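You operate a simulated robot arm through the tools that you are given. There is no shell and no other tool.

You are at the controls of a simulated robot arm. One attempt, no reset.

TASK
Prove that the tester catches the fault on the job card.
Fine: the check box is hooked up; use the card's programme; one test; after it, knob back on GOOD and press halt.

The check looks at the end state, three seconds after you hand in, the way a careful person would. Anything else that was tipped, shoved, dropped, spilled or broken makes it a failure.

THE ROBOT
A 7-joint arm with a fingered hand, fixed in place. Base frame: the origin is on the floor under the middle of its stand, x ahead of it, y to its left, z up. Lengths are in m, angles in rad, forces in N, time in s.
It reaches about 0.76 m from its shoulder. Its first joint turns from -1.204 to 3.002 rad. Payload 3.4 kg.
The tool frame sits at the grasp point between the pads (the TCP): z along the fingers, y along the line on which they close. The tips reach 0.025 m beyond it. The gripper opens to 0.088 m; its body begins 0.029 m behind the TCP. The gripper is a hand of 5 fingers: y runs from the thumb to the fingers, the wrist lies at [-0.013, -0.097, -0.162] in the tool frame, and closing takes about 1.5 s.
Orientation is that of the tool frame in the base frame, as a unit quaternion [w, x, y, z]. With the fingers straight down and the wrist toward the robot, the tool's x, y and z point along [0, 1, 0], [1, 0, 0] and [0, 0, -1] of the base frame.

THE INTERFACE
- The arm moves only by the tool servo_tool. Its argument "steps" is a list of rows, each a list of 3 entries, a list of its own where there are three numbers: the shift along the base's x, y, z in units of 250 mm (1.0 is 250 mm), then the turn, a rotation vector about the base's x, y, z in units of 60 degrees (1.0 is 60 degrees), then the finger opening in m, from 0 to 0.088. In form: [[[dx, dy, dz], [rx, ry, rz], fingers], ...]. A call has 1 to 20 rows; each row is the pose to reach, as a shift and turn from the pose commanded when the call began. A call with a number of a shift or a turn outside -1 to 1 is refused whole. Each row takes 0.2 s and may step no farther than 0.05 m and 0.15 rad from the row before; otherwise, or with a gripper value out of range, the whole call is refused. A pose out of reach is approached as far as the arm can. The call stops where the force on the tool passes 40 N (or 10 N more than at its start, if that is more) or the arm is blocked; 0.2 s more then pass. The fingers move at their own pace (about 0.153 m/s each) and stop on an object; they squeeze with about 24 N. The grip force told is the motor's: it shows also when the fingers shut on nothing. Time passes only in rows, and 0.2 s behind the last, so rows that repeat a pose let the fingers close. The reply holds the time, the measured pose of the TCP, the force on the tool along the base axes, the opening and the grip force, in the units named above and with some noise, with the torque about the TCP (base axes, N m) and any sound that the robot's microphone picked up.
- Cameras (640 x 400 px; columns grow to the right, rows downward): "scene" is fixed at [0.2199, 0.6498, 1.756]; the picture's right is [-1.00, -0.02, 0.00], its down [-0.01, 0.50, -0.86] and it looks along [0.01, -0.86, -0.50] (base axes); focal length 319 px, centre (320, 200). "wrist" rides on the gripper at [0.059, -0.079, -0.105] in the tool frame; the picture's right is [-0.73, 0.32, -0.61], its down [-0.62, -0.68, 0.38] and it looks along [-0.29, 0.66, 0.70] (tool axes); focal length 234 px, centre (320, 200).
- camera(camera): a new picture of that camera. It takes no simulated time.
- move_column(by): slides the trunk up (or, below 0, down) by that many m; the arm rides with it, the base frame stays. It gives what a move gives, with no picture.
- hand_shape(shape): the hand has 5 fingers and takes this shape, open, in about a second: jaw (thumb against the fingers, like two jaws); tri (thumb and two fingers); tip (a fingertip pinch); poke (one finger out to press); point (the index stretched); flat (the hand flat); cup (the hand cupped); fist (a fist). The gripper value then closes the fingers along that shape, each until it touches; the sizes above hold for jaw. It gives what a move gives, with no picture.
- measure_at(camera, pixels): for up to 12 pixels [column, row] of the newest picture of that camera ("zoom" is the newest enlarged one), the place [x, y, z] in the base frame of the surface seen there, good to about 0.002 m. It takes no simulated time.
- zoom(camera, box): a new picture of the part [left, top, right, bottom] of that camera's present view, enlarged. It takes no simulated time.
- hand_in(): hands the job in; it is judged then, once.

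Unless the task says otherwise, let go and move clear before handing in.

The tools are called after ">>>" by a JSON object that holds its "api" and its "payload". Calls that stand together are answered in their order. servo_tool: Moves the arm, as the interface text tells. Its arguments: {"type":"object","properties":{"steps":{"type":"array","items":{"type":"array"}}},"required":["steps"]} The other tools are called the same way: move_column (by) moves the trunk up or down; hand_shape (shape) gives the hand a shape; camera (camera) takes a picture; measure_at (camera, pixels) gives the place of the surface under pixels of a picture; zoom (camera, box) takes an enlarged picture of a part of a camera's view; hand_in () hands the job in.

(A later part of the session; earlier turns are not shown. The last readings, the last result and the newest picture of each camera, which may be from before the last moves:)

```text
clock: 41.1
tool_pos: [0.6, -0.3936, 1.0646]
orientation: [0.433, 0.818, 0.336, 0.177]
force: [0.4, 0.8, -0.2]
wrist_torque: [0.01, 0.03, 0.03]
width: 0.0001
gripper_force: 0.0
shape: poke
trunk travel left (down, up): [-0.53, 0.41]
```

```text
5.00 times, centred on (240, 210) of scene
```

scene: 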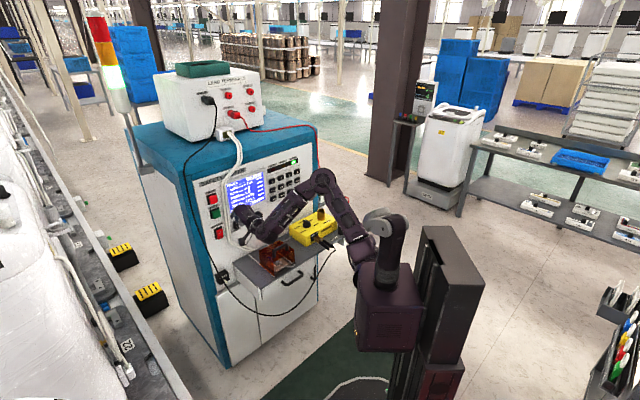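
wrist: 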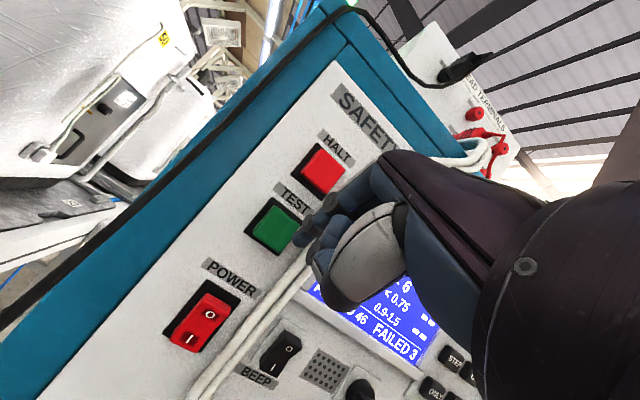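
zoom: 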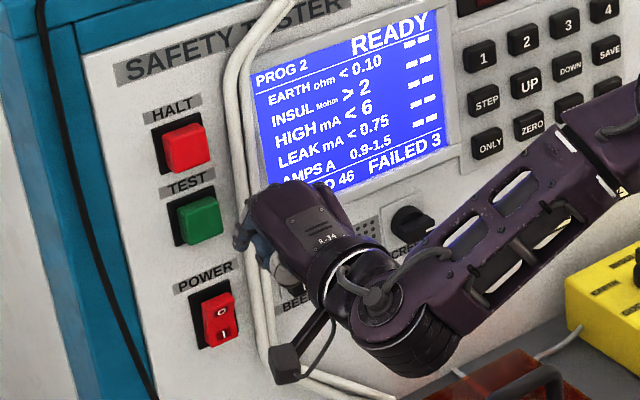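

The TCP is at (0.600,-0.394,1.065), and the wrist picture shows the fingertip near (300,240) beside TEST at (275,228). I'll measure the tip, the TEST face and the cables.

>>> {"api": "measure_at", "payload": {"camera": "wrist", "pixels": [[275, 228], [262, 228], [288, 222], [275, 245], [298, 240], [302, 235], [305, 252], [300, 268], [290, 290]]}}

>>> {"api": "measure_at", "payload": {"camera": "zoom", "pixels": [[200, 220], [185, 222], [218, 215], [238, 240], [243, 232], [240, 247], [184, 147], [255, 180], [265, 325], [268, 260], [290, 270]]}}

>>> {"api": "zoom", "payload": {"camera": "wrist", "box": [230, 160, 390, 320]}}

```text
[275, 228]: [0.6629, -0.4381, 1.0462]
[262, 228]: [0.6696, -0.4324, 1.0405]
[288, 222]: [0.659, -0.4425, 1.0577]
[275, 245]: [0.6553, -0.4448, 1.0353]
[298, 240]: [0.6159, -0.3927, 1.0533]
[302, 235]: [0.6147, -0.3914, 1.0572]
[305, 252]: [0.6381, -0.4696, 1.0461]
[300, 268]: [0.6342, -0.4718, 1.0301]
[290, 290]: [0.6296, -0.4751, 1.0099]
```

```text
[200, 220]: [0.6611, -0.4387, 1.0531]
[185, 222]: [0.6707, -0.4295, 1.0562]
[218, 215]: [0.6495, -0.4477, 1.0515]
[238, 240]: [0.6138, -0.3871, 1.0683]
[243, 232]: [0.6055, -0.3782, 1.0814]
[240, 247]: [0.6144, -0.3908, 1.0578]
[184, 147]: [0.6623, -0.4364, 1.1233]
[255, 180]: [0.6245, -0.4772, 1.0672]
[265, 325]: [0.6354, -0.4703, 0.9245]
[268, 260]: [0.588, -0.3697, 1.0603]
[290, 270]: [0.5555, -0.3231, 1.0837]
```

```text
2.50 times, centred on (310, 240) of wrist
```

zoom: 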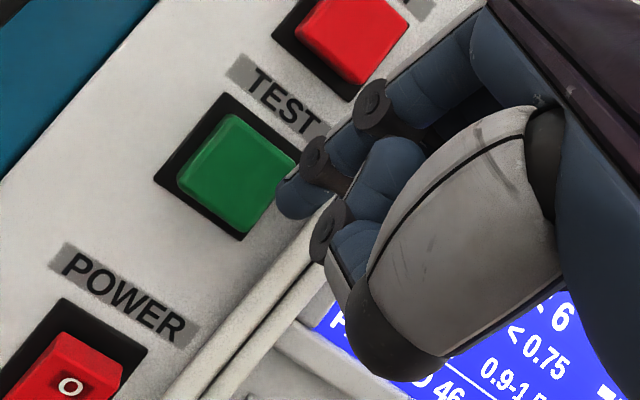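

The tip centre is at u≈0.151, the TEST centre at 0.157, with about 54 mm to go, and the curled fingers stay about 2 cm short of the cables. I'll advance 45 mm with a 5 mm shift left.

>>> {"api": "servo_tool", "payload": {"steps": [[[0.05, -0.025, 0], [0, 0, 0], 0.088], [[0.095, -0.07, 0], [0, 0, 0], 0.088], [[0.12, -0.092, 0], [0, 0, 0], 0.088], [[0.1414, -0.113, 0], [0, 0, 0], 0.088], [[0.1414, -0.113, 0], [0, 0, 0], 0.088]]}}

>>> {"api": "zoom", "payload": {"camera": "wrist", "box": [230, 160, 390, 320]}}

>>> {"api": "zoom", "payload": {"camera": "scene", "box": [190, 170, 270, 240]}}

```text
clock: 42.3
tool_pos: [0.635, -0.4206, 1.0652]
orientation: [0.433, 0.818, 0.336, 0.177]
force: [0.4, -0.5, -0.8]
wrist_torque: [0.02, -0.02, -0.01]
width: 0.0001
gripper_force: 0.0
shape: poke
trunk travel left (down, up): [-0.53, 0.41]
```

```text
2.50 times, centred on (310, 240) of wrist
```

zoom: 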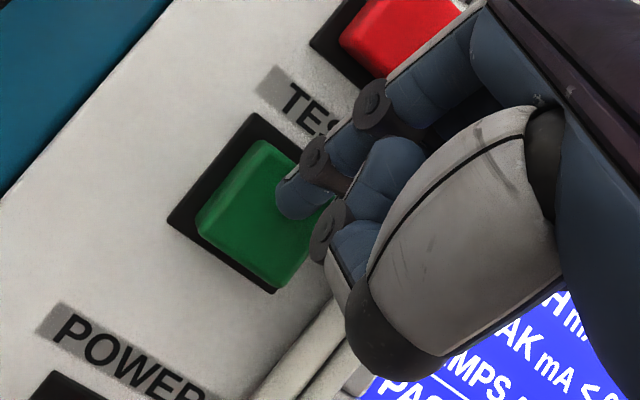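

```text
5.71 times, centred on (230, 205) of scene
```

zoom: 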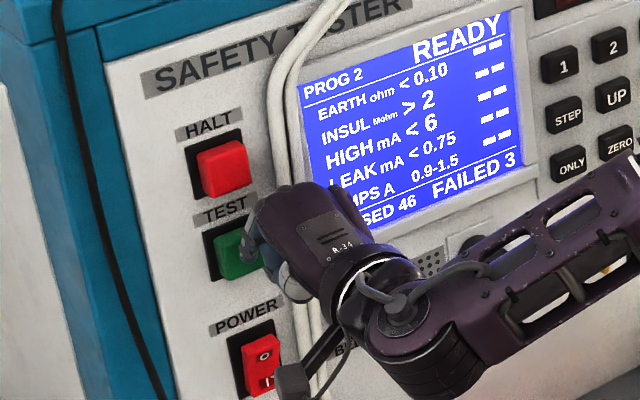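

The finger is over the TEST face with no contact yet. I'll advance 8 mm and then use smaller steps.

>>> {"api": "servo_tool", "payload": {"steps": [[[0.0115, -0.0115, 0], [0, 0, 0], 0.088], [[0.023, -0.023, 0], [0, 0, 0], 0.088]]}}

```text
clock: 42.9
tool_pos: [0.6396, -0.4257, 1.0654]
orientation: [0.432, 0.818, 0.336, 0.177]
force: [-0.2, -0.6, -0.3]
wrist_torque: [-0.06, 0.03, -0.01]
width: 0.0
gripper_force: 0.0
shape: poke
trunk travel left (down, up): [-0.53, 0.41]
```

The force is still near zero with the TCP's forward coordinate at about 0.753. I'll advance 2.5 mm per row for three rows to press.

>>> {"api": "servo_tool", "payload": {"steps": [[[0.007, -0.007, 0], [0, 0, 0], 0.088], [[0.014, -0.014, 0], [0, 0, 0], 0.088], [[0.021, -0.021, 0], [0, 0, 0], 0.088]]}}

>>> {"api": "zoom", "payload": {"camera": "scene", "box": [190, 150, 300, 240]}}

```text
clock: 43.7
tool_pos: [0.6454, -0.4302, 1.0658]
orientation: [0.433, 0.818, 0.335, 0.177]
force: [-4.2, 3.0, -1.4]
wrist_torque: [0.01, 0.01, 0.0]
width: 0.0002
gripper_force: 0.0
shape: poke
trunk travel left (down, up): [-0.53, 0.41]
heard: click
```

```text
4.44 times, centred on (245, 195) of scene
```

zoom: 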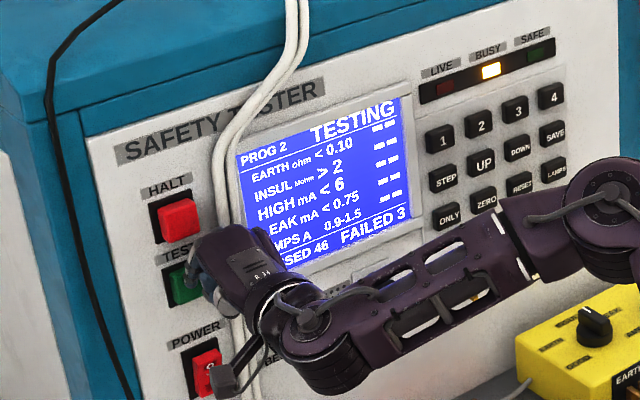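

A click was heard, the screen reads TESTING, and the BUSY lamp is lit. I'll back off TEST and wait, touching nothing else.

>>> {"api": "servo_tool", "payload": {"steps": [[[-0.04, 0.04, 0], [0, 0, 0], 0.088], [[-0.12, 0.12, 0], [0, 0, 0], 0.088], [[-0.2, 0.2, 0], [0, 0, 0], 0.088]]}}

>>> {"api": "zoom", "payload": {"camera": "scene", "box": [190, 150, 300, 240]}}

```text
clock: 44.5
tool_pos: [0.595, -0.3778, 1.0679]
orientation: [0.434, 0.817, 0.335, 0.177]
force: [1.3, 0.0, 0.0]
wrist_torque: [-0.01, -0.03, -0.01]
width: 0.0
gripper_force: 0.0
shape: poke
trunk travel left (down, up): [-0.53, 0.41]
```

```text
4.44 times, centred on (245, 195) of scene
```

zoom: 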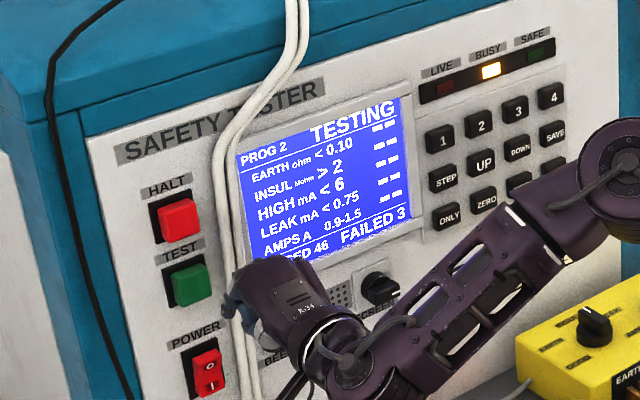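

The test is running. I'll hold still for a second and look again.

>>> {"api": "servo_tool", "payload": {"steps": [[[0, 0, 0], [0, 0, 0], 0.088], [[0, 0, 0], [0, 0, 0], 0.088], [[0, 0, 0], [0, 0, 0], 0.088], [[0, 0, 0], [0, 0, 0], 0.088], [[0, 0, 0], [0, 0, 0], 0.088]]}}

>>> {"api": "zoom", "payload": {"camera": "scene", "box": [190, 150, 300, 240]}}

```text
clock: 45.7
tool_pos: [0.5954, -0.3802, 1.0655]
orientation: [0.433, 0.818, 0.336, 0.177]
force: [0.2, -0.7, 0.5]
wrist_torque: [0.01, 0.0, -0.01]
width: 0.0001
gripper_force: 0.0
shape: poke
trunk travel left (down, up): [-0.53, 0.41]
```

```text
4.44 times, centred on (245, 195) of scene
```

zoom: 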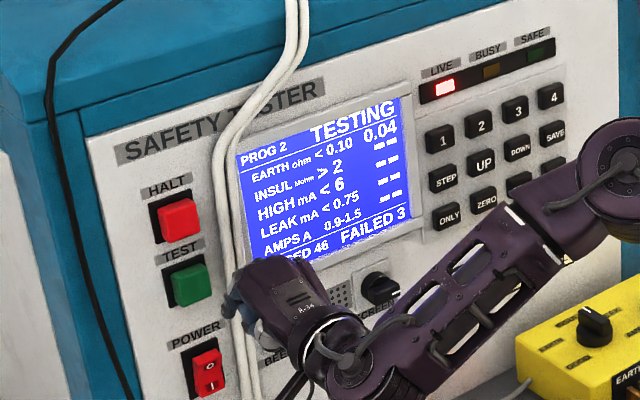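

EARTH measured 0.04 (pass) and the LIVE lamp is lit. I'll keep still and keep waiting.

>>> {"api": "servo_tool", "payload": {"steps": [[[0, 0, 0], [0, 0, 0], 0.088], [[0, 0, 0], [0, 0, 0], 0.088], [[0, 0, 0], [0, 0, 0], 0.088], [[0, 0, 0], [0, 0, 0], 0.088], [[0, 0, 0], [0, 0, 0], 0.088], [[0, 0, 0], [0, 0, 0], 0.088], [[0, 0, 0], [0, 0, 0], 0.088], [[0, 0, 0], [0, 0, 0], 0.088]]}}

>>> {"api": "zoom", "payload": {"camera": "scene", "box": [190, 150, 300, 240]}}

```text
clock: 47.5
tool_pos: [0.5952, -0.38, 1.0659]
orientation: [0.433, 0.818, 0.334, 0.176]
force: [0.2, 0.3, 0.5]
wrist_torque: [-0.02, 0.02, -0.01]
width: 0.0
gripper_force: 0.1
shape: poke
trunk travel left (down, up): [-0.53, 0.41]
```

```text
4.44 times, centred on (245, 195) of scene
```

zoom: 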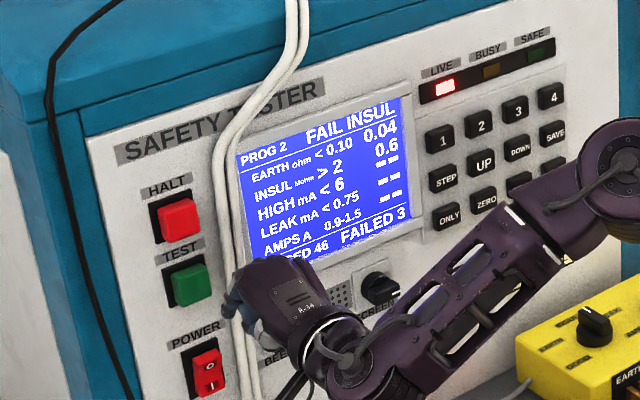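

The screen shows FAIL INSUL with 0.6 Mohm, so the fault was caught, but the LIVE lamp is still lit. I'll wait longer to see whether it goes SAFE.

>>> {"api": "servo_tool", "payload": {"steps": [[[0, 0, 0], [0, 0, 0], 0.088], [[0, 0, 0], [0, 0, 0], 0.088], [[0, 0, 0], [0, 0, 0], 0.088], [[0, 0, 0], [0, 0, 0], 0.088], [[0, 0, 0], [0, 0, 0], 0.088], [[0, 0, 0], [0, 0, 0], 0.088], [[0, 0, 0], [0, 0, 0], 0.088], [[0, 0, 0], [0, 0, 0], 0.088], [[0, 0, 0], [0, 0, 0], 0.088], [[0, 0, 0], [0, 0, 0], 0.088]]}}

>>> {"api": "zoom", "payload": {"camera": "scene", "box": [190, 150, 300, 240]}}

```text
clock: 49.7
tool_pos: [0.5954, -0.3807, 1.0655]
orientation: [0.432, 0.818, 0.336, 0.177]
force: [-0.1, -0.9, -0.3]
wrist_torque: [-0.01, -0.02, -0.02]
width: 0.0
gripper_force: 0.0
shape: poke
trunk travel left (down, up): [-0.53, 0.41]
```

```text
4.44 times, centred on (245, 195) of scene
```

zoom: 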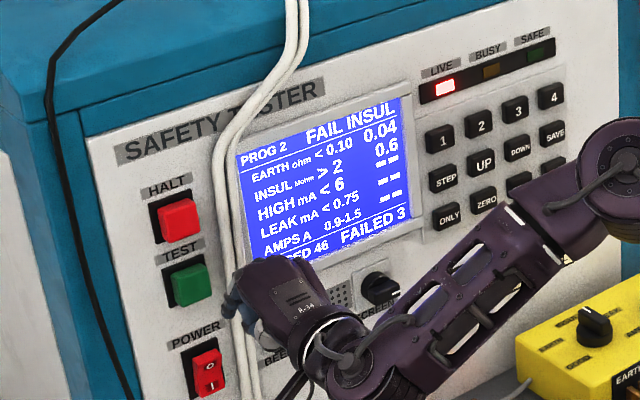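

Four seconds on, it still reads FAIL INSUL with LIVE lit. I'll wait a few more seconds before choosing the order of the next steps, since touching the check box while it's live would be unsafe.

>>> {"api": "servo_tool", "payload": {"steps": [[[0, 0, 0], [0, 0, 0], 0.088], [[0, 0, 0], [0, 0, 0], 0.088], [[0, 0, 0], [0, 0, 0], 0.088], [[0, 0, 0], [0, 0, 0], 0.088], [[0, 0, 0], [0, 0, 0], 0.088], [[0, 0, 0], [0, 0, 0], 0.088], [[0, 0, 0], [0, 0, 0], 0.088], [[0, 0, 0], [0, 0, 0], 0.088], [[0, 0, 0], [0, 0, 0], 0.088], [[0, 0, 0], [0, 0, 0], 0.088], [[0, 0, 0], [0, 0, 0], 0.088], [[0, 0, 0], [0, 0, 0], 0.088], [[0, 0, 0], [0, 0, 0], 0.088], [[0, 0, 0], [0, 0, 0], 0.088], [[0, 0, 0], [0, 0, 0], 0.088], [[0, 0, 0], [0, 0, 0], 0.088], [[0, 0, 0], [0, 0, 0], 0.088], [[0, 0, 0], [0, 0, 0], 0.088], [[0, 0, 0], [0, 0, 0], 0.088], [[0, 0, 0], [0, 0, 0], 0.088]]}}

>>> {"api": "camera", "payload": {"camera": "scene"}}

>>> {"api": "zoom", "payload": {"camera": "scene", "box": [190, 150, 300, 240]}}

```text
clock: 53.9
tool_pos: [0.5954, -0.3801, 1.066]
orientation: [0.432, 0.818, 0.335, 0.176]
force: [1.5, -0.2, -0.2]
wrist_torque: [0.0, 0.0, -0.03]
width: 0.0004
gripper_force: 0.2
shape: poke
trunk travel left (down, up): [-0.53, 0.41]
```

```text
taken
```

scene: 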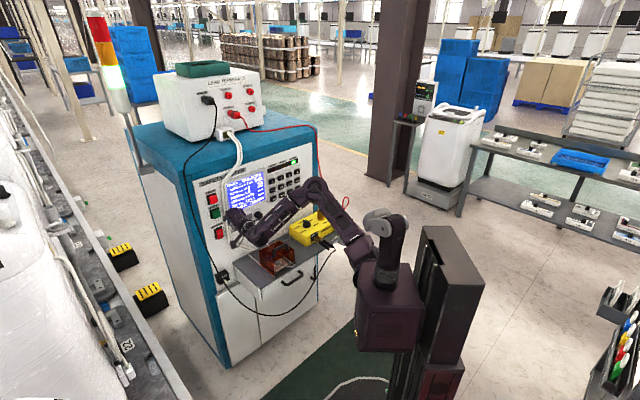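

```text
4.44 times, centred on (245, 195) of scene
```

zoom: 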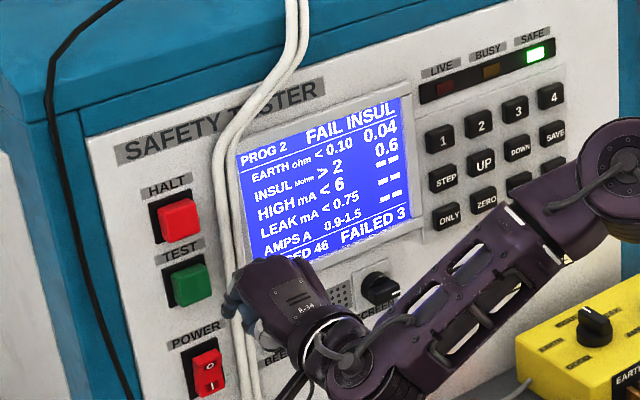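

The green SAFE lamp is now lit and the screen still shows FAIL INSUL (EARTH 0.04, INSUL 0.6), so it's safe to go to the knob in the order the task gives. I'll back away, raise the trunk and turn the fingers down again.

>>> {"api": "servo_tool", "payload": {"steps": [[[-0.07, 0.0, 0.02], [0, 0, 0], 0.088], [[-0.15, 0.0, 0.04], [0, 0, 0], 0.088], [[-0.24, 0.0, 0.07], [0, 0, 0], 0.088], [[-0.24, 0.0, 0.07], [0, 0, 0], 0.088]]}}

>>> {"api": "move_column", "payload": {"by": 0.12}}

>>> {"api": "servo_tool", "payload": {"steps": [[[-0.06, 0.0, 0], [0.083, 0.083, 0], 0.088], [[-0.12, 0.0, 0], [0.166, 0.166, 0], 0.088], [[-0.18, 0.0, 0], [0.249, 0.249, 0], 0.088], [[-0.24, 0.0, 0], [0.332, 0.332, 0], 0.088], [[-0.3, 0.0, 0], [0.415, 0.415, 0], 0.088], [[-0.36, 0.0, 0], [0.498, 0.498, 0], 0.088], [[-0.42, 0.0, 0], [0.581, 0.581, 0], 0.088], [[-0.48, 0.0, 0], [0.66, 0.66, 0], 0.088], [[-0.48, 0.0, 0], [0.66, 0.66, 0], 0.088]]}}

>>> {"api": "camera", "payload": {"camera": "scene"}}

```text
clock: 54.9
tool_pos: [0.5362, -0.3818, 1.0827]
orientation: [0.432, 0.818, 0.335, 0.177]
force: [-0.5, -0.6, -0.3]
wrist_torque: [-0.01, 0.02, 0.02]
width: 0.0
gripper_force: 0.1
shape: poke
trunk travel left (down, up): [-0.53, 0.41]
```

```text
clock: 56.4
tool_pos: [0.535, -0.3814, 1.2023]
orientation: [0.433, 0.818, 0.335, 0.177]
force: [0.8, 0.7, 1.1]
wrist_torque: [-0.01, -0.02, -0.01]
width: 0.0001
gripper_force: 0.1
shape: poke
trunk travel left (down, up): [-0.65, 0.29]
```

```text
clock: 58.4
tool_pos: [0.4156, -0.3817, 1.202]
orientation: [-0.002, 0.924, 0.381, -0.005]
force: [0.0, -0.4, -0.9]
wrist_torque: [0.0, 0.01, -0.01]
width: 0.0
gripper_force: 0.1
shape: poke
trunk travel left (down, up): [-0.65, 0.29]
```

```text
taken
```

scene: 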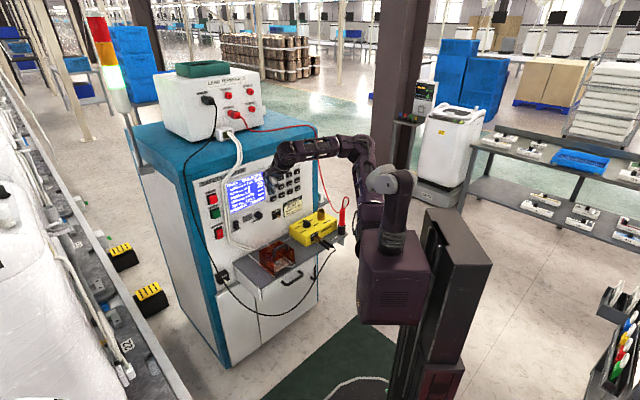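

The hand is back in the known fingers-down pose at (0.416,-0.382,1.202). I'll yaw and shift to the staging spot, take the tip shape and lower the trunk, as before.

>>> {"api": "servo_tool", "payload": {"steps": [[[-0.08, -0.04, 0], [0, 0, -0.117], 0.088], [[-0.16, -0.12, 0], [0, 0, -0.233], 0.088], [[-0.24, -0.2, 0], [0, 0, -0.35], 0.088], [[-0.32, -0.28, 0], [0, 0, -0.467], 0.088], [[-0.4, -0.36, 0], [0, 0, -0.583], 0.088], [[-0.46, -0.46, 0.015], [0, 0, -0.7], 0.088], [[-0.46, -0.46, 0.015], [0, 0, -0.7], 0.088]]}}

>>> {"api": "hand_shape", "payload": {"shape": "tip"}}

>>> {"api": "move_column", "payload": {"by": -0.25}}

>>> {"api": "camera", "payload": {"camera": "scene"}}

>>> {"api": "camera", "payload": {"camera": "wrist"}}

```text
clock: 60.0
tool_pos: [0.3013, -0.4968, 1.2058]
orientation: [-0.002, 1.0, 0.023, -0.003]
force: [-0.4, 0.4, -0.5]
wrist_torque: [0.0, -0.02, -0.03]
width: 0.0
gripper_force: 0.1
shape: poke
trunk travel left (down, up): [-0.65, 0.29]
```

```text
clock: 60.9
tool_pos: [0.3017, -0.4964, 1.2069]
orientation: [-0.003, 1.0, 0.023, -0.003]
force: [-0.2, -0.2, -0.1]
wrist_torque: [-0.02, 0.0, -0.01]
width: 0.0881
gripper_force: 0.0
shape: tip
trunk travel left (down, up): [-0.65, 0.29]
```

```text
clock: 63.5
tool_pos: [0.3015, -0.4956, 0.9551]
orientation: [-0.003, 1.0, 0.025, -0.004]
force: [-0.6, 0.0, 0.2]
wrist_torque: [-0.01, -0.02, 0.01]
width: 0.088
gripper_force: 0.0
shape: tip
trunk travel left (down, up): [-0.4, 0.54]
```

```text
taken
```

scene: 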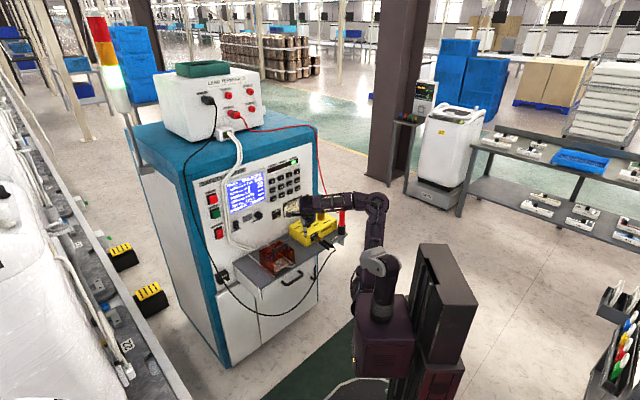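

```text
taken
```

wrist: 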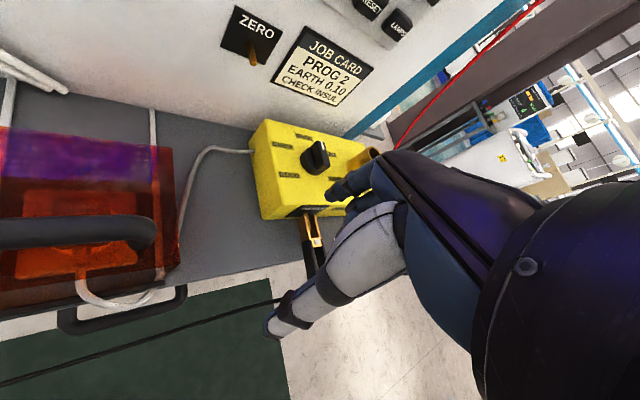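

The knob is still on INSUL in the wrist view at (316,157). I'll retrace the earlier path in reverse to get over it with the pinch across the bar, yawed to −135° and with a 0.05 m opening.

>>> {"api": "servo_tool", "payload": {"steps": [[[-0.02, -0.08, 0], [0, 0, -0.1], 0.05], [[-0.04, -0.2, -0.02], [0, 0, -0.22], 0.05], [[-0.05, -0.32, -0.04], [0, 0, -0.34], 0.05], [[-0.05, -0.44, -0.06], [0, 0, -0.46], 0.05], [[-0.05, -0.56, -0.08], [0, 0, -0.58], 0.05], [[-0.03, -0.66, -0.12], [0, 0, -0.7], 0.05], [[0.01, -0.72, -0.15], [0, 0, -0.8], 0.05], [[0.03, -0.752, -0.16], [0, 0, -0.8], 0.05], [[0.03, -0.752, -0.16], [0, 0, -0.8], 0.05]]}}

>>> {"api": "zoom", "payload": {"camera": "wrist", "box": [180, 160, 380, 320]}}

>>> {"api": "zoom", "payload": {"camera": "scene", "box": [265, 170, 345, 240]}}

```text
clock: 65.5
tool_pos: [0.3105, -0.6847, 0.9155]
orientation: [-0.004, 0.924, -0.383, -0.002]
force: [-0.1, 0.8, -0.6]
wrist_torque: [0.02, 0.0, 0.02]
width: 0.0504
gripper_force: 0.0
shape: tip
trunk travel left (down, up): [-0.4, 0.54]
```

```text
2.50 times, centred on (280, 240) of wrist
```

zoom: 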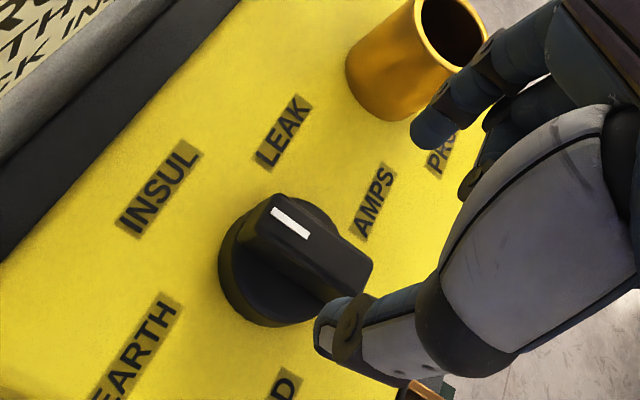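

```text
5.71 times, centred on (305, 205) of scene
```

zoom: 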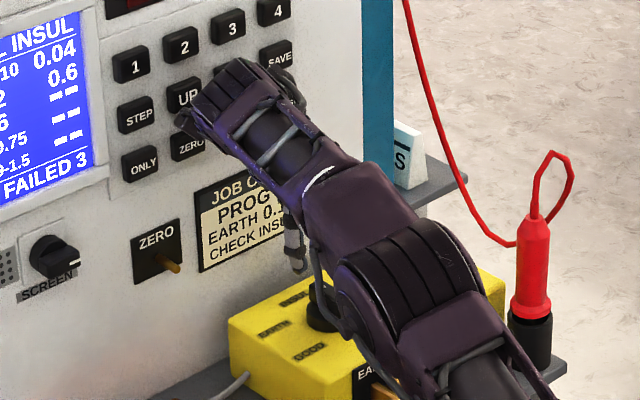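

The pinch is above the knob and across the bar, in the same geometry as when I released it. I'll descend 49 mm and close.

>>> {"api": "servo_tool", "payload": {"steps": [[[0, 0, -0.07], [0, 0, 0], 0.05], [[-0.003, 0, -0.14], [0, 0, 0], 0.05], [[-0.004, 0.002, -0.197], [0, 0, 0], 0.05], [[-0.004, 0.002, -0.197], [0, 0, 0], 0.05]]}}

>>> {"api": "zoom", "payload": {"camera": "wrist", "box": [200, 170, 360, 310]}}

```text
clock: 66.5
tool_pos: [0.3078, -0.6838, 0.8665]
orientation: [-0.004, 0.923, -0.385, -0.002]
force: [0.4, 1.2, -0.1]
wrist_torque: [0.0, -0.05, 0.02]
width: 0.0505
gripper_force: 0.1
shape: tip
trunk travel left (down, up): [-0.4, 0.54]
```

```text
2.86 times, centred on (280, 240) of wrist
```

zoom: 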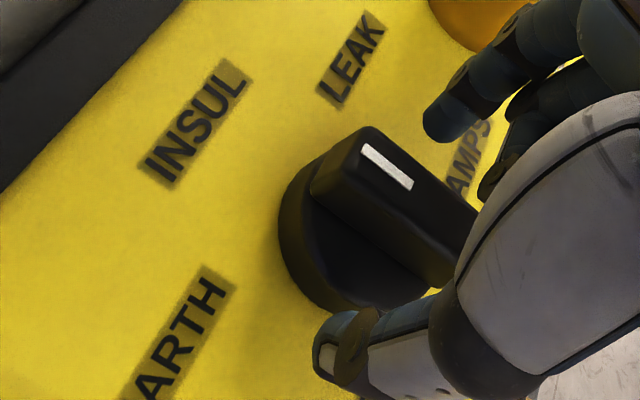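

The tips straddle the bar. I'll close on it, as before.

>>> {"api": "servo_tool", "payload": {"steps": [[[0, 0, 0], [0, 0, 0], 0.03], [[0, 0, 0], [0, 0, 0], 0.02], [[0, 0, 0], [0, 0, 0], 0.01], [[0, 0, 0], [0, 0, 0], 0.0], [[0, 0, 0], [0, 0, 0], 0.0], [[0, 0, 0], [0, 0, 0], 0.0]]}}

>>> {"api": "zoom", "payload": {"camera": "wrist", "box": [200, 170, 360, 310]}}

```text
clock: 67.9
tool_pos: [0.3088, -0.6835, 0.8663]
orientation: [-0.004, 0.923, -0.384, -0.002]
force: [-0.8, 0.3, 1.2]
wrist_torque: [-0.06, 0.02, -0.01]
width: 0.0109
gripper_force: 23.5
shape: tip
trunk travel left (down, up): [-0.4, 0.54]
```

```text
2.86 times, centred on (280, 240) of wrist
```

zoom: 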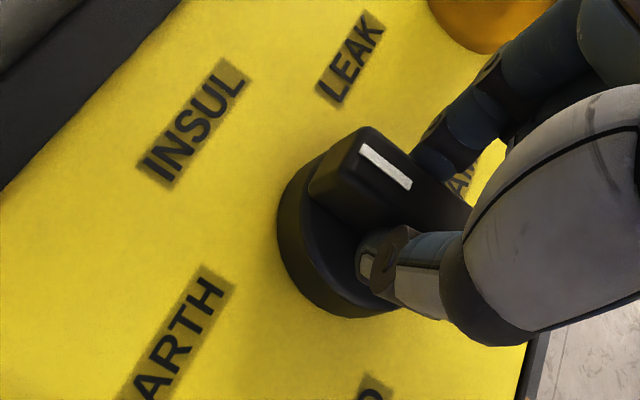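

The bar is gripped (width 0.0109, 23.5 N). I'll turn back 60° counter-clockwise to EARTH first.

>>> {"api": "servo_tool", "payload": {"steps": [[[0, 0, 0], [0, 0, 0.125], 0.0], [[0, 0, 0], [0, 0, 0.25], 0.0], [[0, 0, 0], [0, 0, 0.375], 0.0], [[0, 0, 0], [0, 0, 0.5], 0.0], [[0, 0, 0], [0, 0, 0.625], 0.0], [[0, 0, 0], [0, 0, 0.75], 0.0], [[0, 0, 0], [0, 0, 0.875], 0.0], [[0, 0, 0], [0, 0, 1.0], 0.0]]}}

>>> {"api": "zoom", "payload": {"camera": "wrist", "box": [180, 160, 380, 320]}}

```text
clock: 69.7
tool_pos: [0.3089, -0.6848, 0.8668]
orientation: [-0.003, 0.991, 0.13, -0.005]
force: [-0.5, 1.0, -4.7]
wrist_torque: [-0.04, -0.02, 0.04]
width: 0.0109
gripper_force: 23.8
shape: tip
trunk travel left (down, up): [-0.4, 0.54]
```

```text
2.50 times, centred on (280, 240) of wrist
```

zoom: 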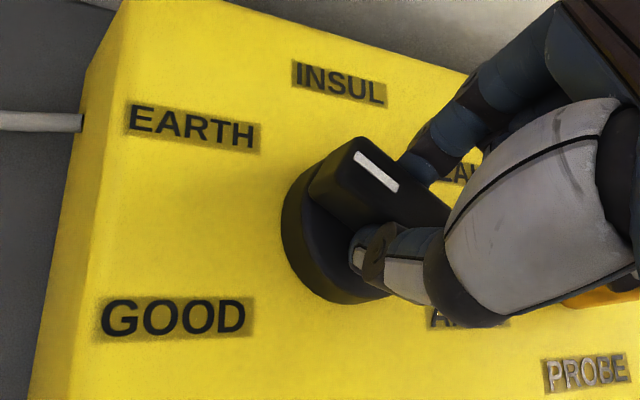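

The knob turned cleanly with the grip, and the mark now points at EARTH. I'll turn the last 60° to GOOD.

>>> {"api": "servo_tool", "payload": {"steps": [[[0, 0, 0], [0, 0, 0.125], 0.0], [[0, 0, 0], [0, 0, 0.25], 0.0], [[0, 0, 0], [0, 0, 0.375], 0.0], [[0, 0, 0], [0, 0, 0.5], 0.0], [[0, 0, 0], [0, 0, 0.625], 0.0], [[0, 0, 0], [0, 0, 0.75], 0.0], [[0, 0, 0], [0, 0, 0.875], 0.0], [[0, 0, 0], [0, 0, 1.0], 0.0]]}}

>>> {"api": "zoom", "payload": {"camera": "wrist", "box": [180, 160, 380, 320]}}

>>> {"api": "zoom", "payload": {"camera": "scene", "box": [275, 185, 345, 235]}}

```text
clock: 71.5
tool_pos: [0.3076, -0.6841, 0.866]
orientation: [-0.001, 0.794, 0.608, -0.004]
force: [1.3, -3.0, -2.8]
wrist_torque: [-0.05, -0.05, 0.01]
width: 0.0109
gripper_force: 24.1
shape: tip
trunk travel left (down, up): [-0.4, 0.54]
```

```text
2.50 times, centred on (280, 240) of wrist
```

zoom: 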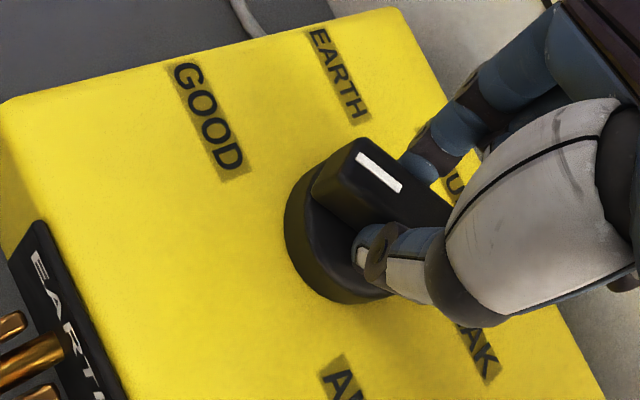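

```text
8.00 times, centred on (310, 210) of scene
```

zoom: 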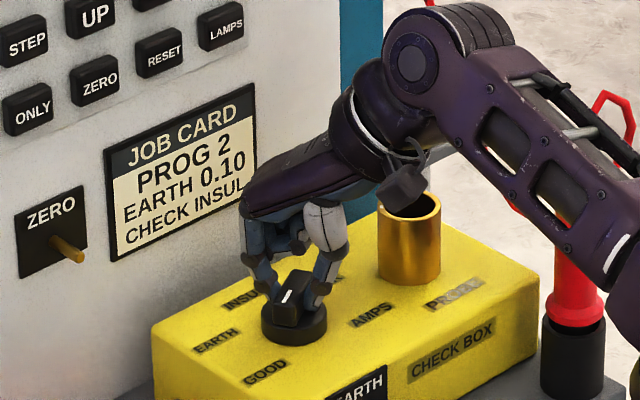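

The knob matches its original GOOD position in both views. I'll release, rise and retreat toward the robot.

>>> {"api": "servo_tool", "payload": {"steps": [[[0, 0, 0], [0, 0, 0], 0.02], [[0, 0, 0], [0, 0, 0], 0.05], [[0, 0, 0], [0, 0, 0], 0.05], [[0, 0, 0.08], [0, 0, 0], 0.05], [[0, 0, 0.2], [0, 0, 0], 0.05], [[0, 0, 0.37], [0, 0, 0], 0.05], [[0, 0.12, 0.37], [0, 0, 0], 0.05], [[0, 0.26, 0.37], [0, 0, 0], 0.05], [[0, 0.4, 0.37], [0, 0, 0], 0.05], [[0, 0.54, 0.37], [0, 0, 0], 0.05], [[0, 0.68, 0.37], [0, 0, 0], 0.05]]}}

>>> {"api": "zoom", "payload": {"camera": "wrist", "box": [200, 160, 440, 340]}}

>>> {"api": "zoom", "payload": {"camera": "scene", "box": [275, 195, 345, 245]}}

>>> {"api": "zoom", "payload": {"camera": "scene", "box": [190, 150, 300, 240]}}

```text
clock: 73.9
tool_pos: [0.3052, -0.512, 0.9597]
orientation: [0.0, 0.795, 0.607, -0.004]
force: [-0.4, -0.2, -0.1]
wrist_torque: [0.01, 0.0, 0.01]
width: 0.0497
gripper_force: 0.1
shape: tip
trunk travel left (down, up): [-0.4, 0.54]
```

```text
2.22 times, centred on (320, 250) of wrist
```

zoom: 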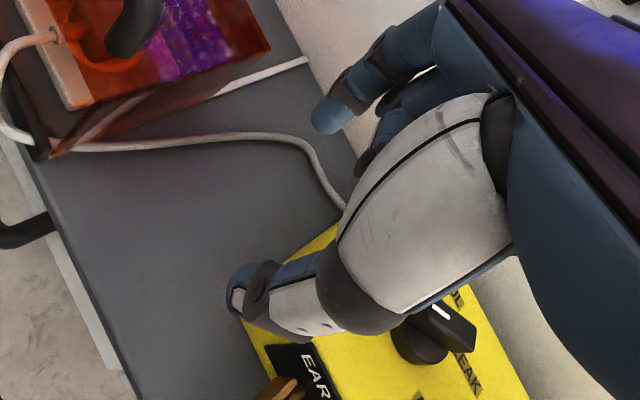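

```text
8.00 times, centred on (310, 220) of scene
```

zoom: 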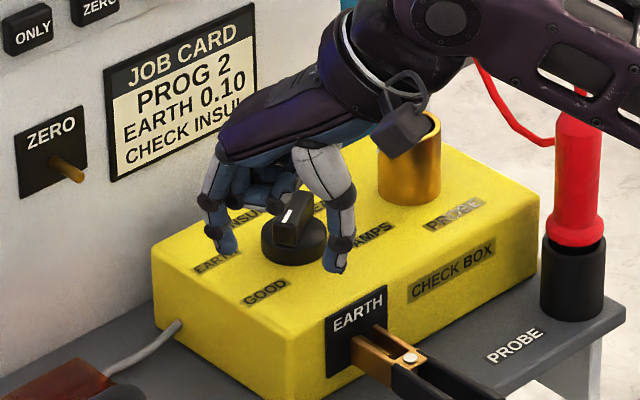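

```text
4.44 times, centred on (245, 195) of scene
```

zoom: 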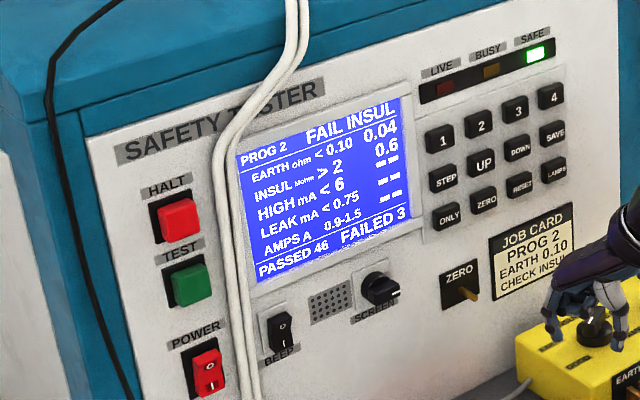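

The knob is on GOOD and the screen still shows FAIL INSUL with SAFE lit. I'll raise the trunk, take the poke shape and check the knob with a clear view before going to HALT.

>>> {"api": "move_column", "payload": {"by": 0.25}}

>>> {"api": "hand_shape", "payload": {"shape": "poke"}}

>>> {"api": "servo_tool", "payload": {"steps": [[[0.05, 0.08, 0], [0, 0, -0.083], 0.088], [[0.12, 0.16, 0], [0, 0, -0.167], 0.088], [[0.2, 0.24, 0], [0, 0, -0.25], 0.088], [[0.28, 0.32, 0], [0, 0, -0.333], 0.088], [[0.36, 0.4, 0], [0, 0, -0.417], 0.088], [[0.43, 0.48, 0], [0, 0, -0.5], 0.088], [[0.43, 0.5, 0], [0, 0, -0.5], 0.088]]}}

>>> {"api": "zoom", "payload": {"camera": "scene", "box": [283, 203, 347, 243]}}

>>> {"api": "zoom", "payload": {"camera": "scene", "box": [190, 150, 300, 240]}}

```text
clock: 76.5
tool_pos: [0.3061, -0.5128, 1.2099]
orientation: [-0.001, 0.795, 0.607, -0.004]
force: [0.4, 0.0, 0.2]
wrist_torque: [0.02, 0.02, 0.01]
width: 0.05
gripper_force: 0.0
shape: tip
trunk travel left (down, up): [-0.65, 0.29]
```

```text
clock: 77.4
tool_pos: [0.3055, -0.5134, 1.2097]
orientation: [0.0, 0.794, 0.608, -0.005]
force: [0.0, -0.3, -0.1]
wrist_torque: [-0.02, 0.05, -0.02]
width: 0.0001
gripper_force: 0.0
shape: poke
trunk travel left (down, up): [-0.65, 0.29]
```

```text
clock: 79.0
tool_pos: [0.4149, -0.388, 1.2084]
orientation: [-0.001, 0.924, 0.381, -0.004]
force: [0.0, 0.0, -0.7]
wrist_torque: [0.0, -0.02, -0.01]
width: 0.0
gripper_force: 0.0
shape: poke
trunk travel left (down, up): [-0.65, 0.29]
```

```text
10.00 times, centred on (315, 223) of scene
```

zoom: 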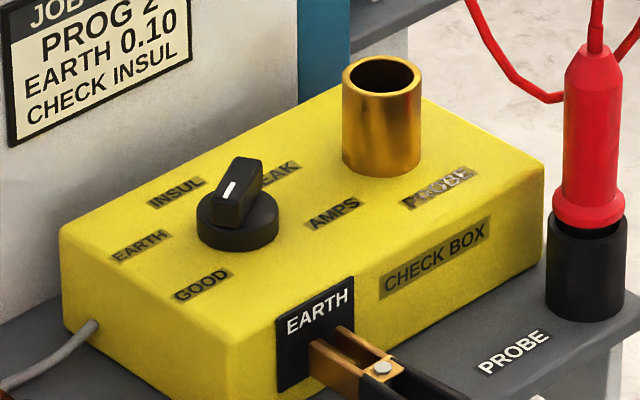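

```text
4.44 times, centred on (245, 195) of scene
```

zoom: 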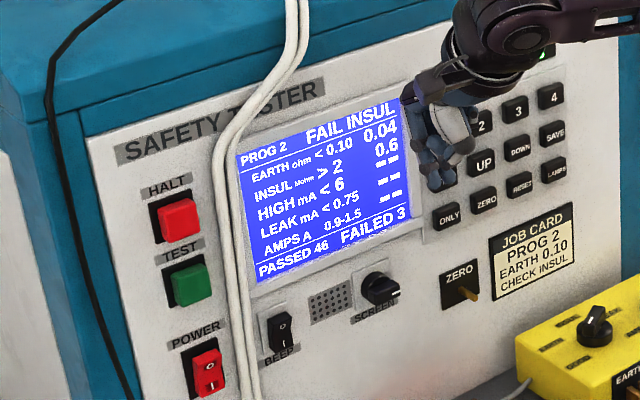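

The check box view is identical to the start: knob on GOOD, nothing moved. I'll pitch the finger up again, moving to (0.54,-0.38), which the arm reached without trouble.

>>> {"api": "servo_tool", "payload": {"steps": [[[0.06, 0.0, 0], [-0.083, -0.083, 0], 0.088], [[0.12, 0.0, 0], [-0.166, -0.166, 0], 0.088], [[0.18, 0.01, 0], [-0.249, -0.249, 0], 0.088], [[0.25, 0.02, 0], [-0.332, -0.332, 0], 0.088], [[0.32, 0.02, 0], [-0.415, -0.415, 0], 0.088], [[0.38, 0.03, 0], [-0.498, -0.498, 0], 0.088], [[0.44, 0.03, 0], [-0.581, -0.581, 0], 0.088], [[0.5, 0.03, 0], [-0.65, -0.65, 0], 0.088], [[0.5, 0.03, 0], [-0.65, -0.65, 0], 0.088]]}}

>>> {"api": "move_column", "payload": {"by": -0.05}}

>>> {"api": "camera", "payload": {"camera": "wrist"}}

>>> {"api": "camera", "payload": {"camera": "scene"}}

```text
clock: 81.0
tool_pos: [0.5389, -0.3809, 1.2086]
orientation: [0.426, 0.821, 0.337, 0.175]
force: [-0.6, 0.2, 1.3]
wrist_torque: [-0.02, -0.01, 0.01]
width: 0.0
gripper_force: 0.1
shape: poke
trunk travel left (down, up): [-0.65, 0.29]
```

```text
clock: 81.9
tool_pos: [0.5385, -0.3801, 1.1591]
orientation: [0.427, 0.821, 0.337, 0.175]
force: [0.3, 0.1, -1.1]
wrist_torque: [0.03, -0.03, 0.0]
width: 0.0
gripper_force: 0.1
shape: poke
trunk travel left (down, up): [-0.6, 0.34]
```

```text
taken
```

wrist: 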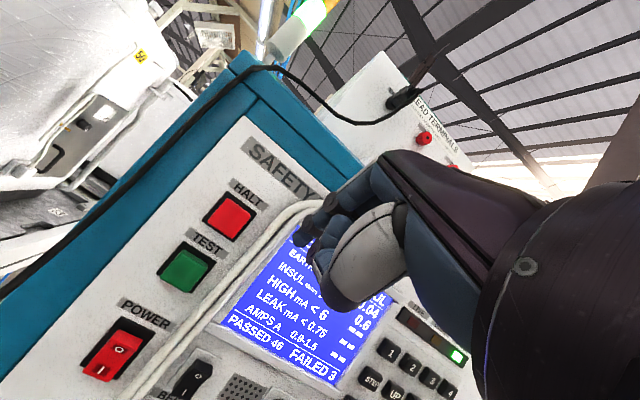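

```text
taken
```

scene: 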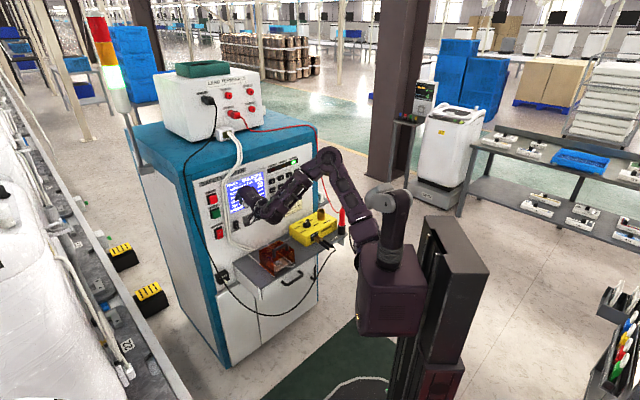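

The finger faces the panel just right of HALT and still about 11 cm off it. The TEST press point plus 70 mm in z gives HALT, so I'll go to the hover spot at (0.606,-0.391,1.136).

>>> {"api": "servo_tool", "payload": {"steps": [[[0.09, 0.03, -0.03], [0, 0, 0], 0.088], [[0.18, 0.02, -0.06], [0, 0, 0], 0.088], [[0.272, -0.044, -0.092], [0, 0, 0], 0.088], [[0.272, -0.044, -0.092], [0, 0, 0], 0.088]]}}

>>> {"api": "camera", "payload": {"camera": "wrist"}}

>>> {"api": "zoom", "payload": {"camera": "scene", "box": [190, 160, 280, 230]}}

```text
clock: 82.9
tool_pos: [0.6068, -0.3906, 1.1369]
orientation: [0.427, 0.82, 0.338, 0.176]
force: [0.1, -0.2, -0.2]
wrist_torque: [0.04, 0.01, 0.0]
width: 0.0
gripper_force: 0.0
shape: poke
trunk travel left (down, up): [-0.6, 0.34]
```

```text
taken
```

wrist: 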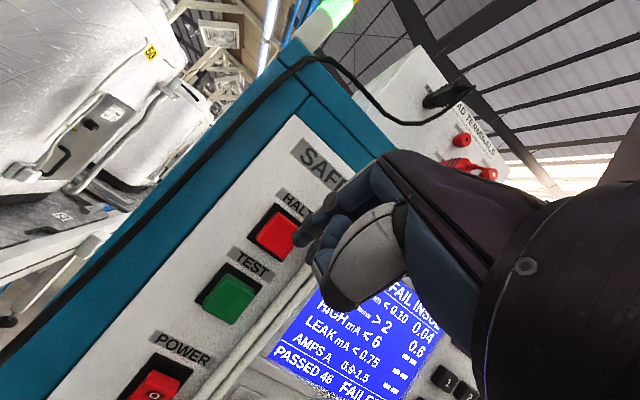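

```text
5.71 times, centred on (235, 195) of scene
```

zoom: 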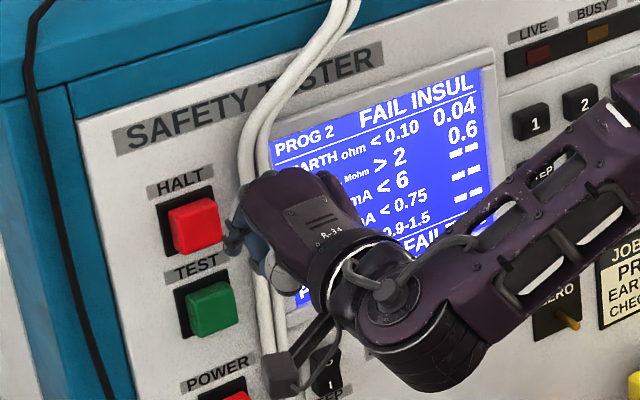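

The finger hovers beside HALT at wrist (277,232), tip near (302,240). I'll measure to confirm alignment.

>>> {"api": "measure_at", "payload": {"camera": "wrist", "pixels": [[277, 232], [266, 232], [290, 228], [276, 246], [298, 238], [302, 243], [300, 232]]}}

>>> {"api": "measure_at", "payload": {"camera": "zoom", "pixels": [[195, 222], [175, 225], [215, 220], [195, 205], [195, 245], [228, 245], [232, 235], [226, 250]]}}

```text
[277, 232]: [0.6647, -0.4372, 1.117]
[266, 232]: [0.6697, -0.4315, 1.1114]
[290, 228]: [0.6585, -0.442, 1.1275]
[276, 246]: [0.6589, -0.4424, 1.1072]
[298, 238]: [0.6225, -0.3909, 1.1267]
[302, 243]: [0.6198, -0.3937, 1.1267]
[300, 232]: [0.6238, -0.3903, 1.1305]
```

```text
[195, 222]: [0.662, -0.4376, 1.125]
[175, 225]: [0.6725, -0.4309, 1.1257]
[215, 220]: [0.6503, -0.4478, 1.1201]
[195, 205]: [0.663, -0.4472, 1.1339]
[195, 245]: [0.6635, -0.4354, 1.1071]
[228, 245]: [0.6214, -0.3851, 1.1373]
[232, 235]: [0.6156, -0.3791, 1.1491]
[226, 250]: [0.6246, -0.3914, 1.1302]
```

The tip's u matches HALT's centre at 0.158 and it sits about 5 mm high. I'll advance 45 mm and lower 4 mm.

>>> {"api": "servo_tool", "payload": {"steps": [[[0.04, -0.04, -0.008], [0, 0, 0], 0.088], [[0.08, -0.08, -0.016], [0, 0, 0], 0.088], [[0.105, -0.105, -0.016], [0, 0, 0], 0.088], [[0.127, -0.127, -0.016], [0, 0, 0], 0.088], [[0.127, -0.127, -0.016], [0, 0, 0], 0.088]]}}

>>> {"api": "zoom", "payload": {"camera": "wrist", "box": [230, 160, 390, 320]}}

```text
clock: 84.1
tool_pos: [0.6397, -0.4245, 1.1312]
orientation: [0.427, 0.821, 0.337, 0.175]
force: [0.0, 0.9, -1.2]
wrist_torque: [0.02, -0.01, 0.02]
width: 0.0
gripper_force: 0.0
shape: poke
trunk travel left (down, up): [-0.6, 0.34]
```

```text
2.50 times, centred on (310, 240) of wrist
```

zoom: 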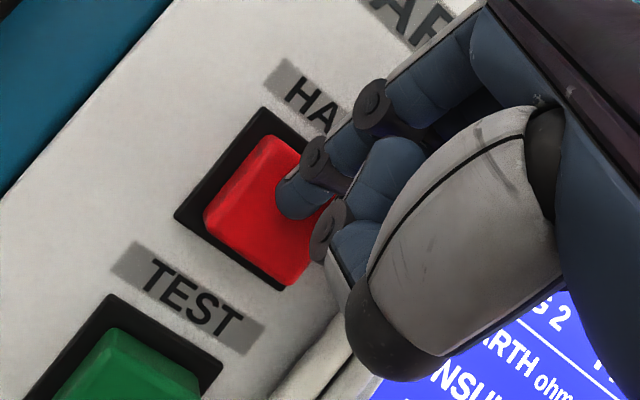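

The tip is over the HALT face with no contact (force about 1 N). I'll press in 2.5 mm rows.

>>> {"api": "servo_tool", "payload": {"steps": [[[0.007, -0.007, 0], [0, 0, 0], 0.088], [[0.014, -0.014, 0], [0, 0, 0], 0.088], [[0.021, -0.021, 0], [0, 0, 0], 0.088]]}}

>>> {"api": "zoom", "payload": {"camera": "scene", "box": [190, 150, 300, 240]}}

```text
clock: 84.9
tool_pos: [0.6441, -0.4276, 1.133]
orientation: [0.426, 0.821, 0.337, 0.174]
force: [-2.2, 1.3, 0.7]
wrist_torque: [0.0, 0.01, 0.01]
width: 0.0
gripper_force: 0.1
shape: poke
trunk travel left (down, up): [-0.6, 0.34]
```

```text
4.44 times, centred on (245, 195) of scene
```

zoom: 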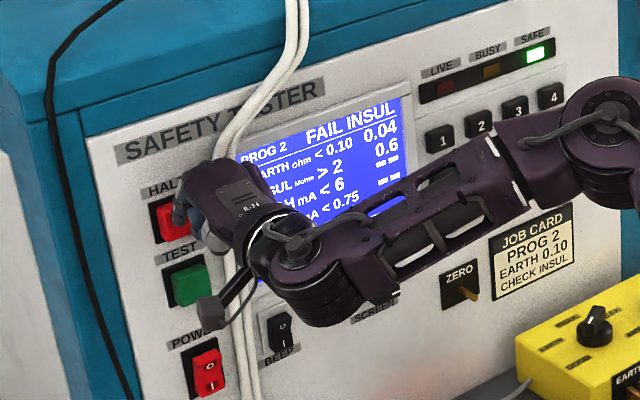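

Contact has begun (about 2.5 N) but there's no click yet. I'll press a few more millimetres.

>>> {"api": "servo_tool", "payload": {"steps": [[[0.006, -0.006, 0], [0, 0, 0], 0.088], [[0.012, -0.012, 0], [0, 0, 0], 0.088]]}}

>>> {"api": "zoom", "payload": {"camera": "scene", "box": [190, 150, 300, 240]}}

```text
clock: 85.5
tool_pos: [0.6466, -0.4284, 1.1328]
orientation: [0.427, 0.821, 0.336, 0.174]
force: [-3.7, 3.0, -1.8]
wrist_torque: [0.05, 0.04, -0.01]
width: 0.0001
gripper_force: 0.1
shape: poke
trunk travel left (down, up): [-0.6, 0.34]
heard: click
```

```text
4.44 times, centred on (245, 195) of scene
```

zoom: 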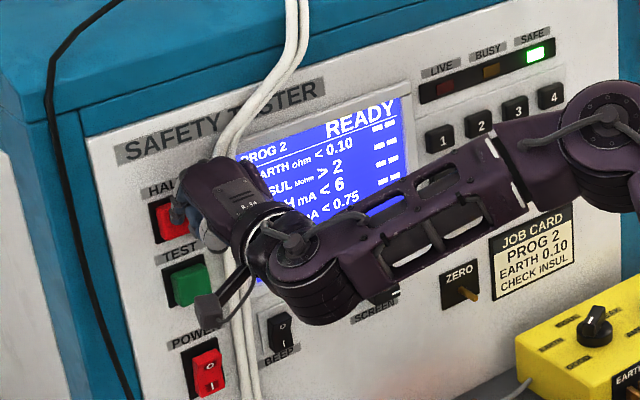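

A click was heard and the screen is back to PROG 2 READY with SAFE lit. I'll back off HALT and move well clear.

>>> {"api": "servo_tool", "payload": {"steps": [[[-0.04, 0.04, 0], [0, 0, 0], 0.088], [[-0.12, 0.12, 0], [0, 0, 0], 0.088], [[-0.2, 0.19, 0.02], [0, 0, 0], 0.088], [[-0.3, 0.19, 0.05], [0, 0, 0], 0.088], [[-0.42, 0.19, 0.09], [0, 0, 0], 0.088], [[-0.42, 0.19, 0.09], [0, 0, 0], 0.088]]}}

>>> {"api": "move_column", "payload": {"by": 0.1}}

>>> {"api": "camera", "payload": {"camera": "scene"}}

>>> {"api": "zoom", "payload": {"camera": "scene", "box": [190, 150, 300, 240]}}

>>> {"api": "zoom", "payload": {"camera": "scene", "box": [240, 200, 350, 280]}}

```text
clock: 86.9
tool_pos: [0.5421, -0.3832, 1.1554]
orientation: [0.426, 0.821, 0.338, 0.175]
force: [1.3, 0.2, -0.5]
wrist_torque: [0.01, 0.01, -0.02]
width: 0.0
gripper_force: 0.0
shape: poke
trunk travel left (down, up): [-0.6, 0.34]
```

```text
clock: 88.2
tool_pos: [0.541, -0.3817, 1.255]
orientation: [0.425, 0.822, 0.337, 0.174]
force: [-0.4, -0.8, 0.4]
wrist_torque: [-0.02, 0.0, -0.03]
width: 0.0
gripper_force: 0.1
shape: poke
trunk travel left (down, up): [-0.7, 0.24]
```

```text
taken
```

scene: 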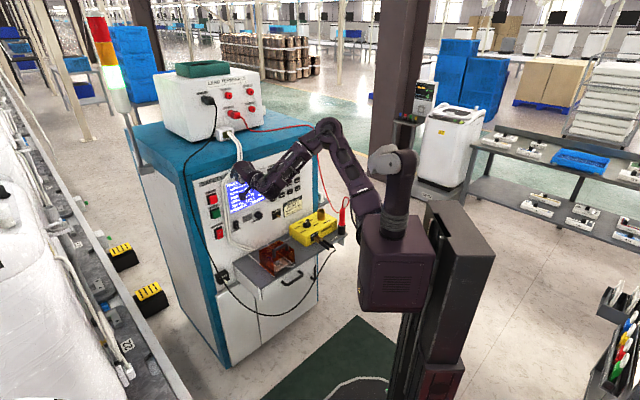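

```text
4.44 times, centred on (245, 195) of scene
```

zoom: 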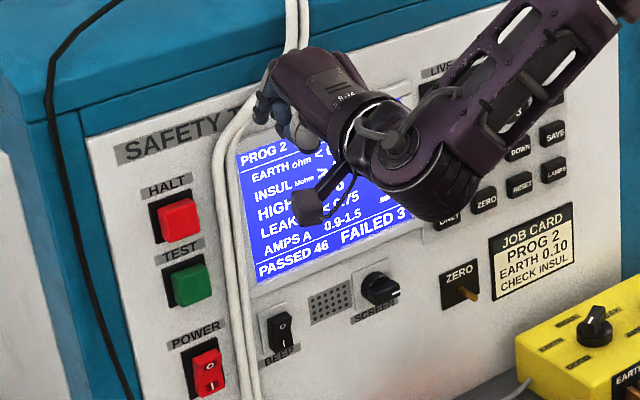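

```text
5.00 times, centred on (295, 240) of scene
```

zoom: 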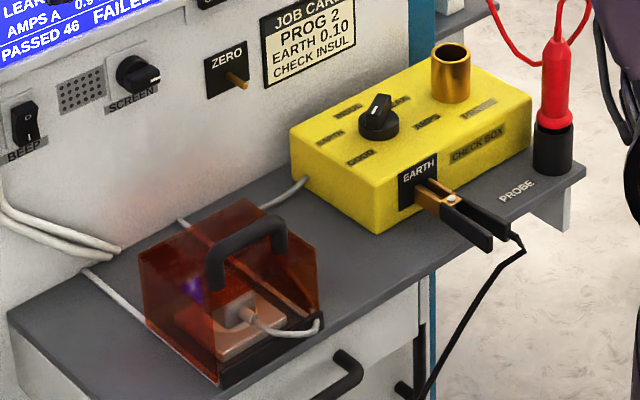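

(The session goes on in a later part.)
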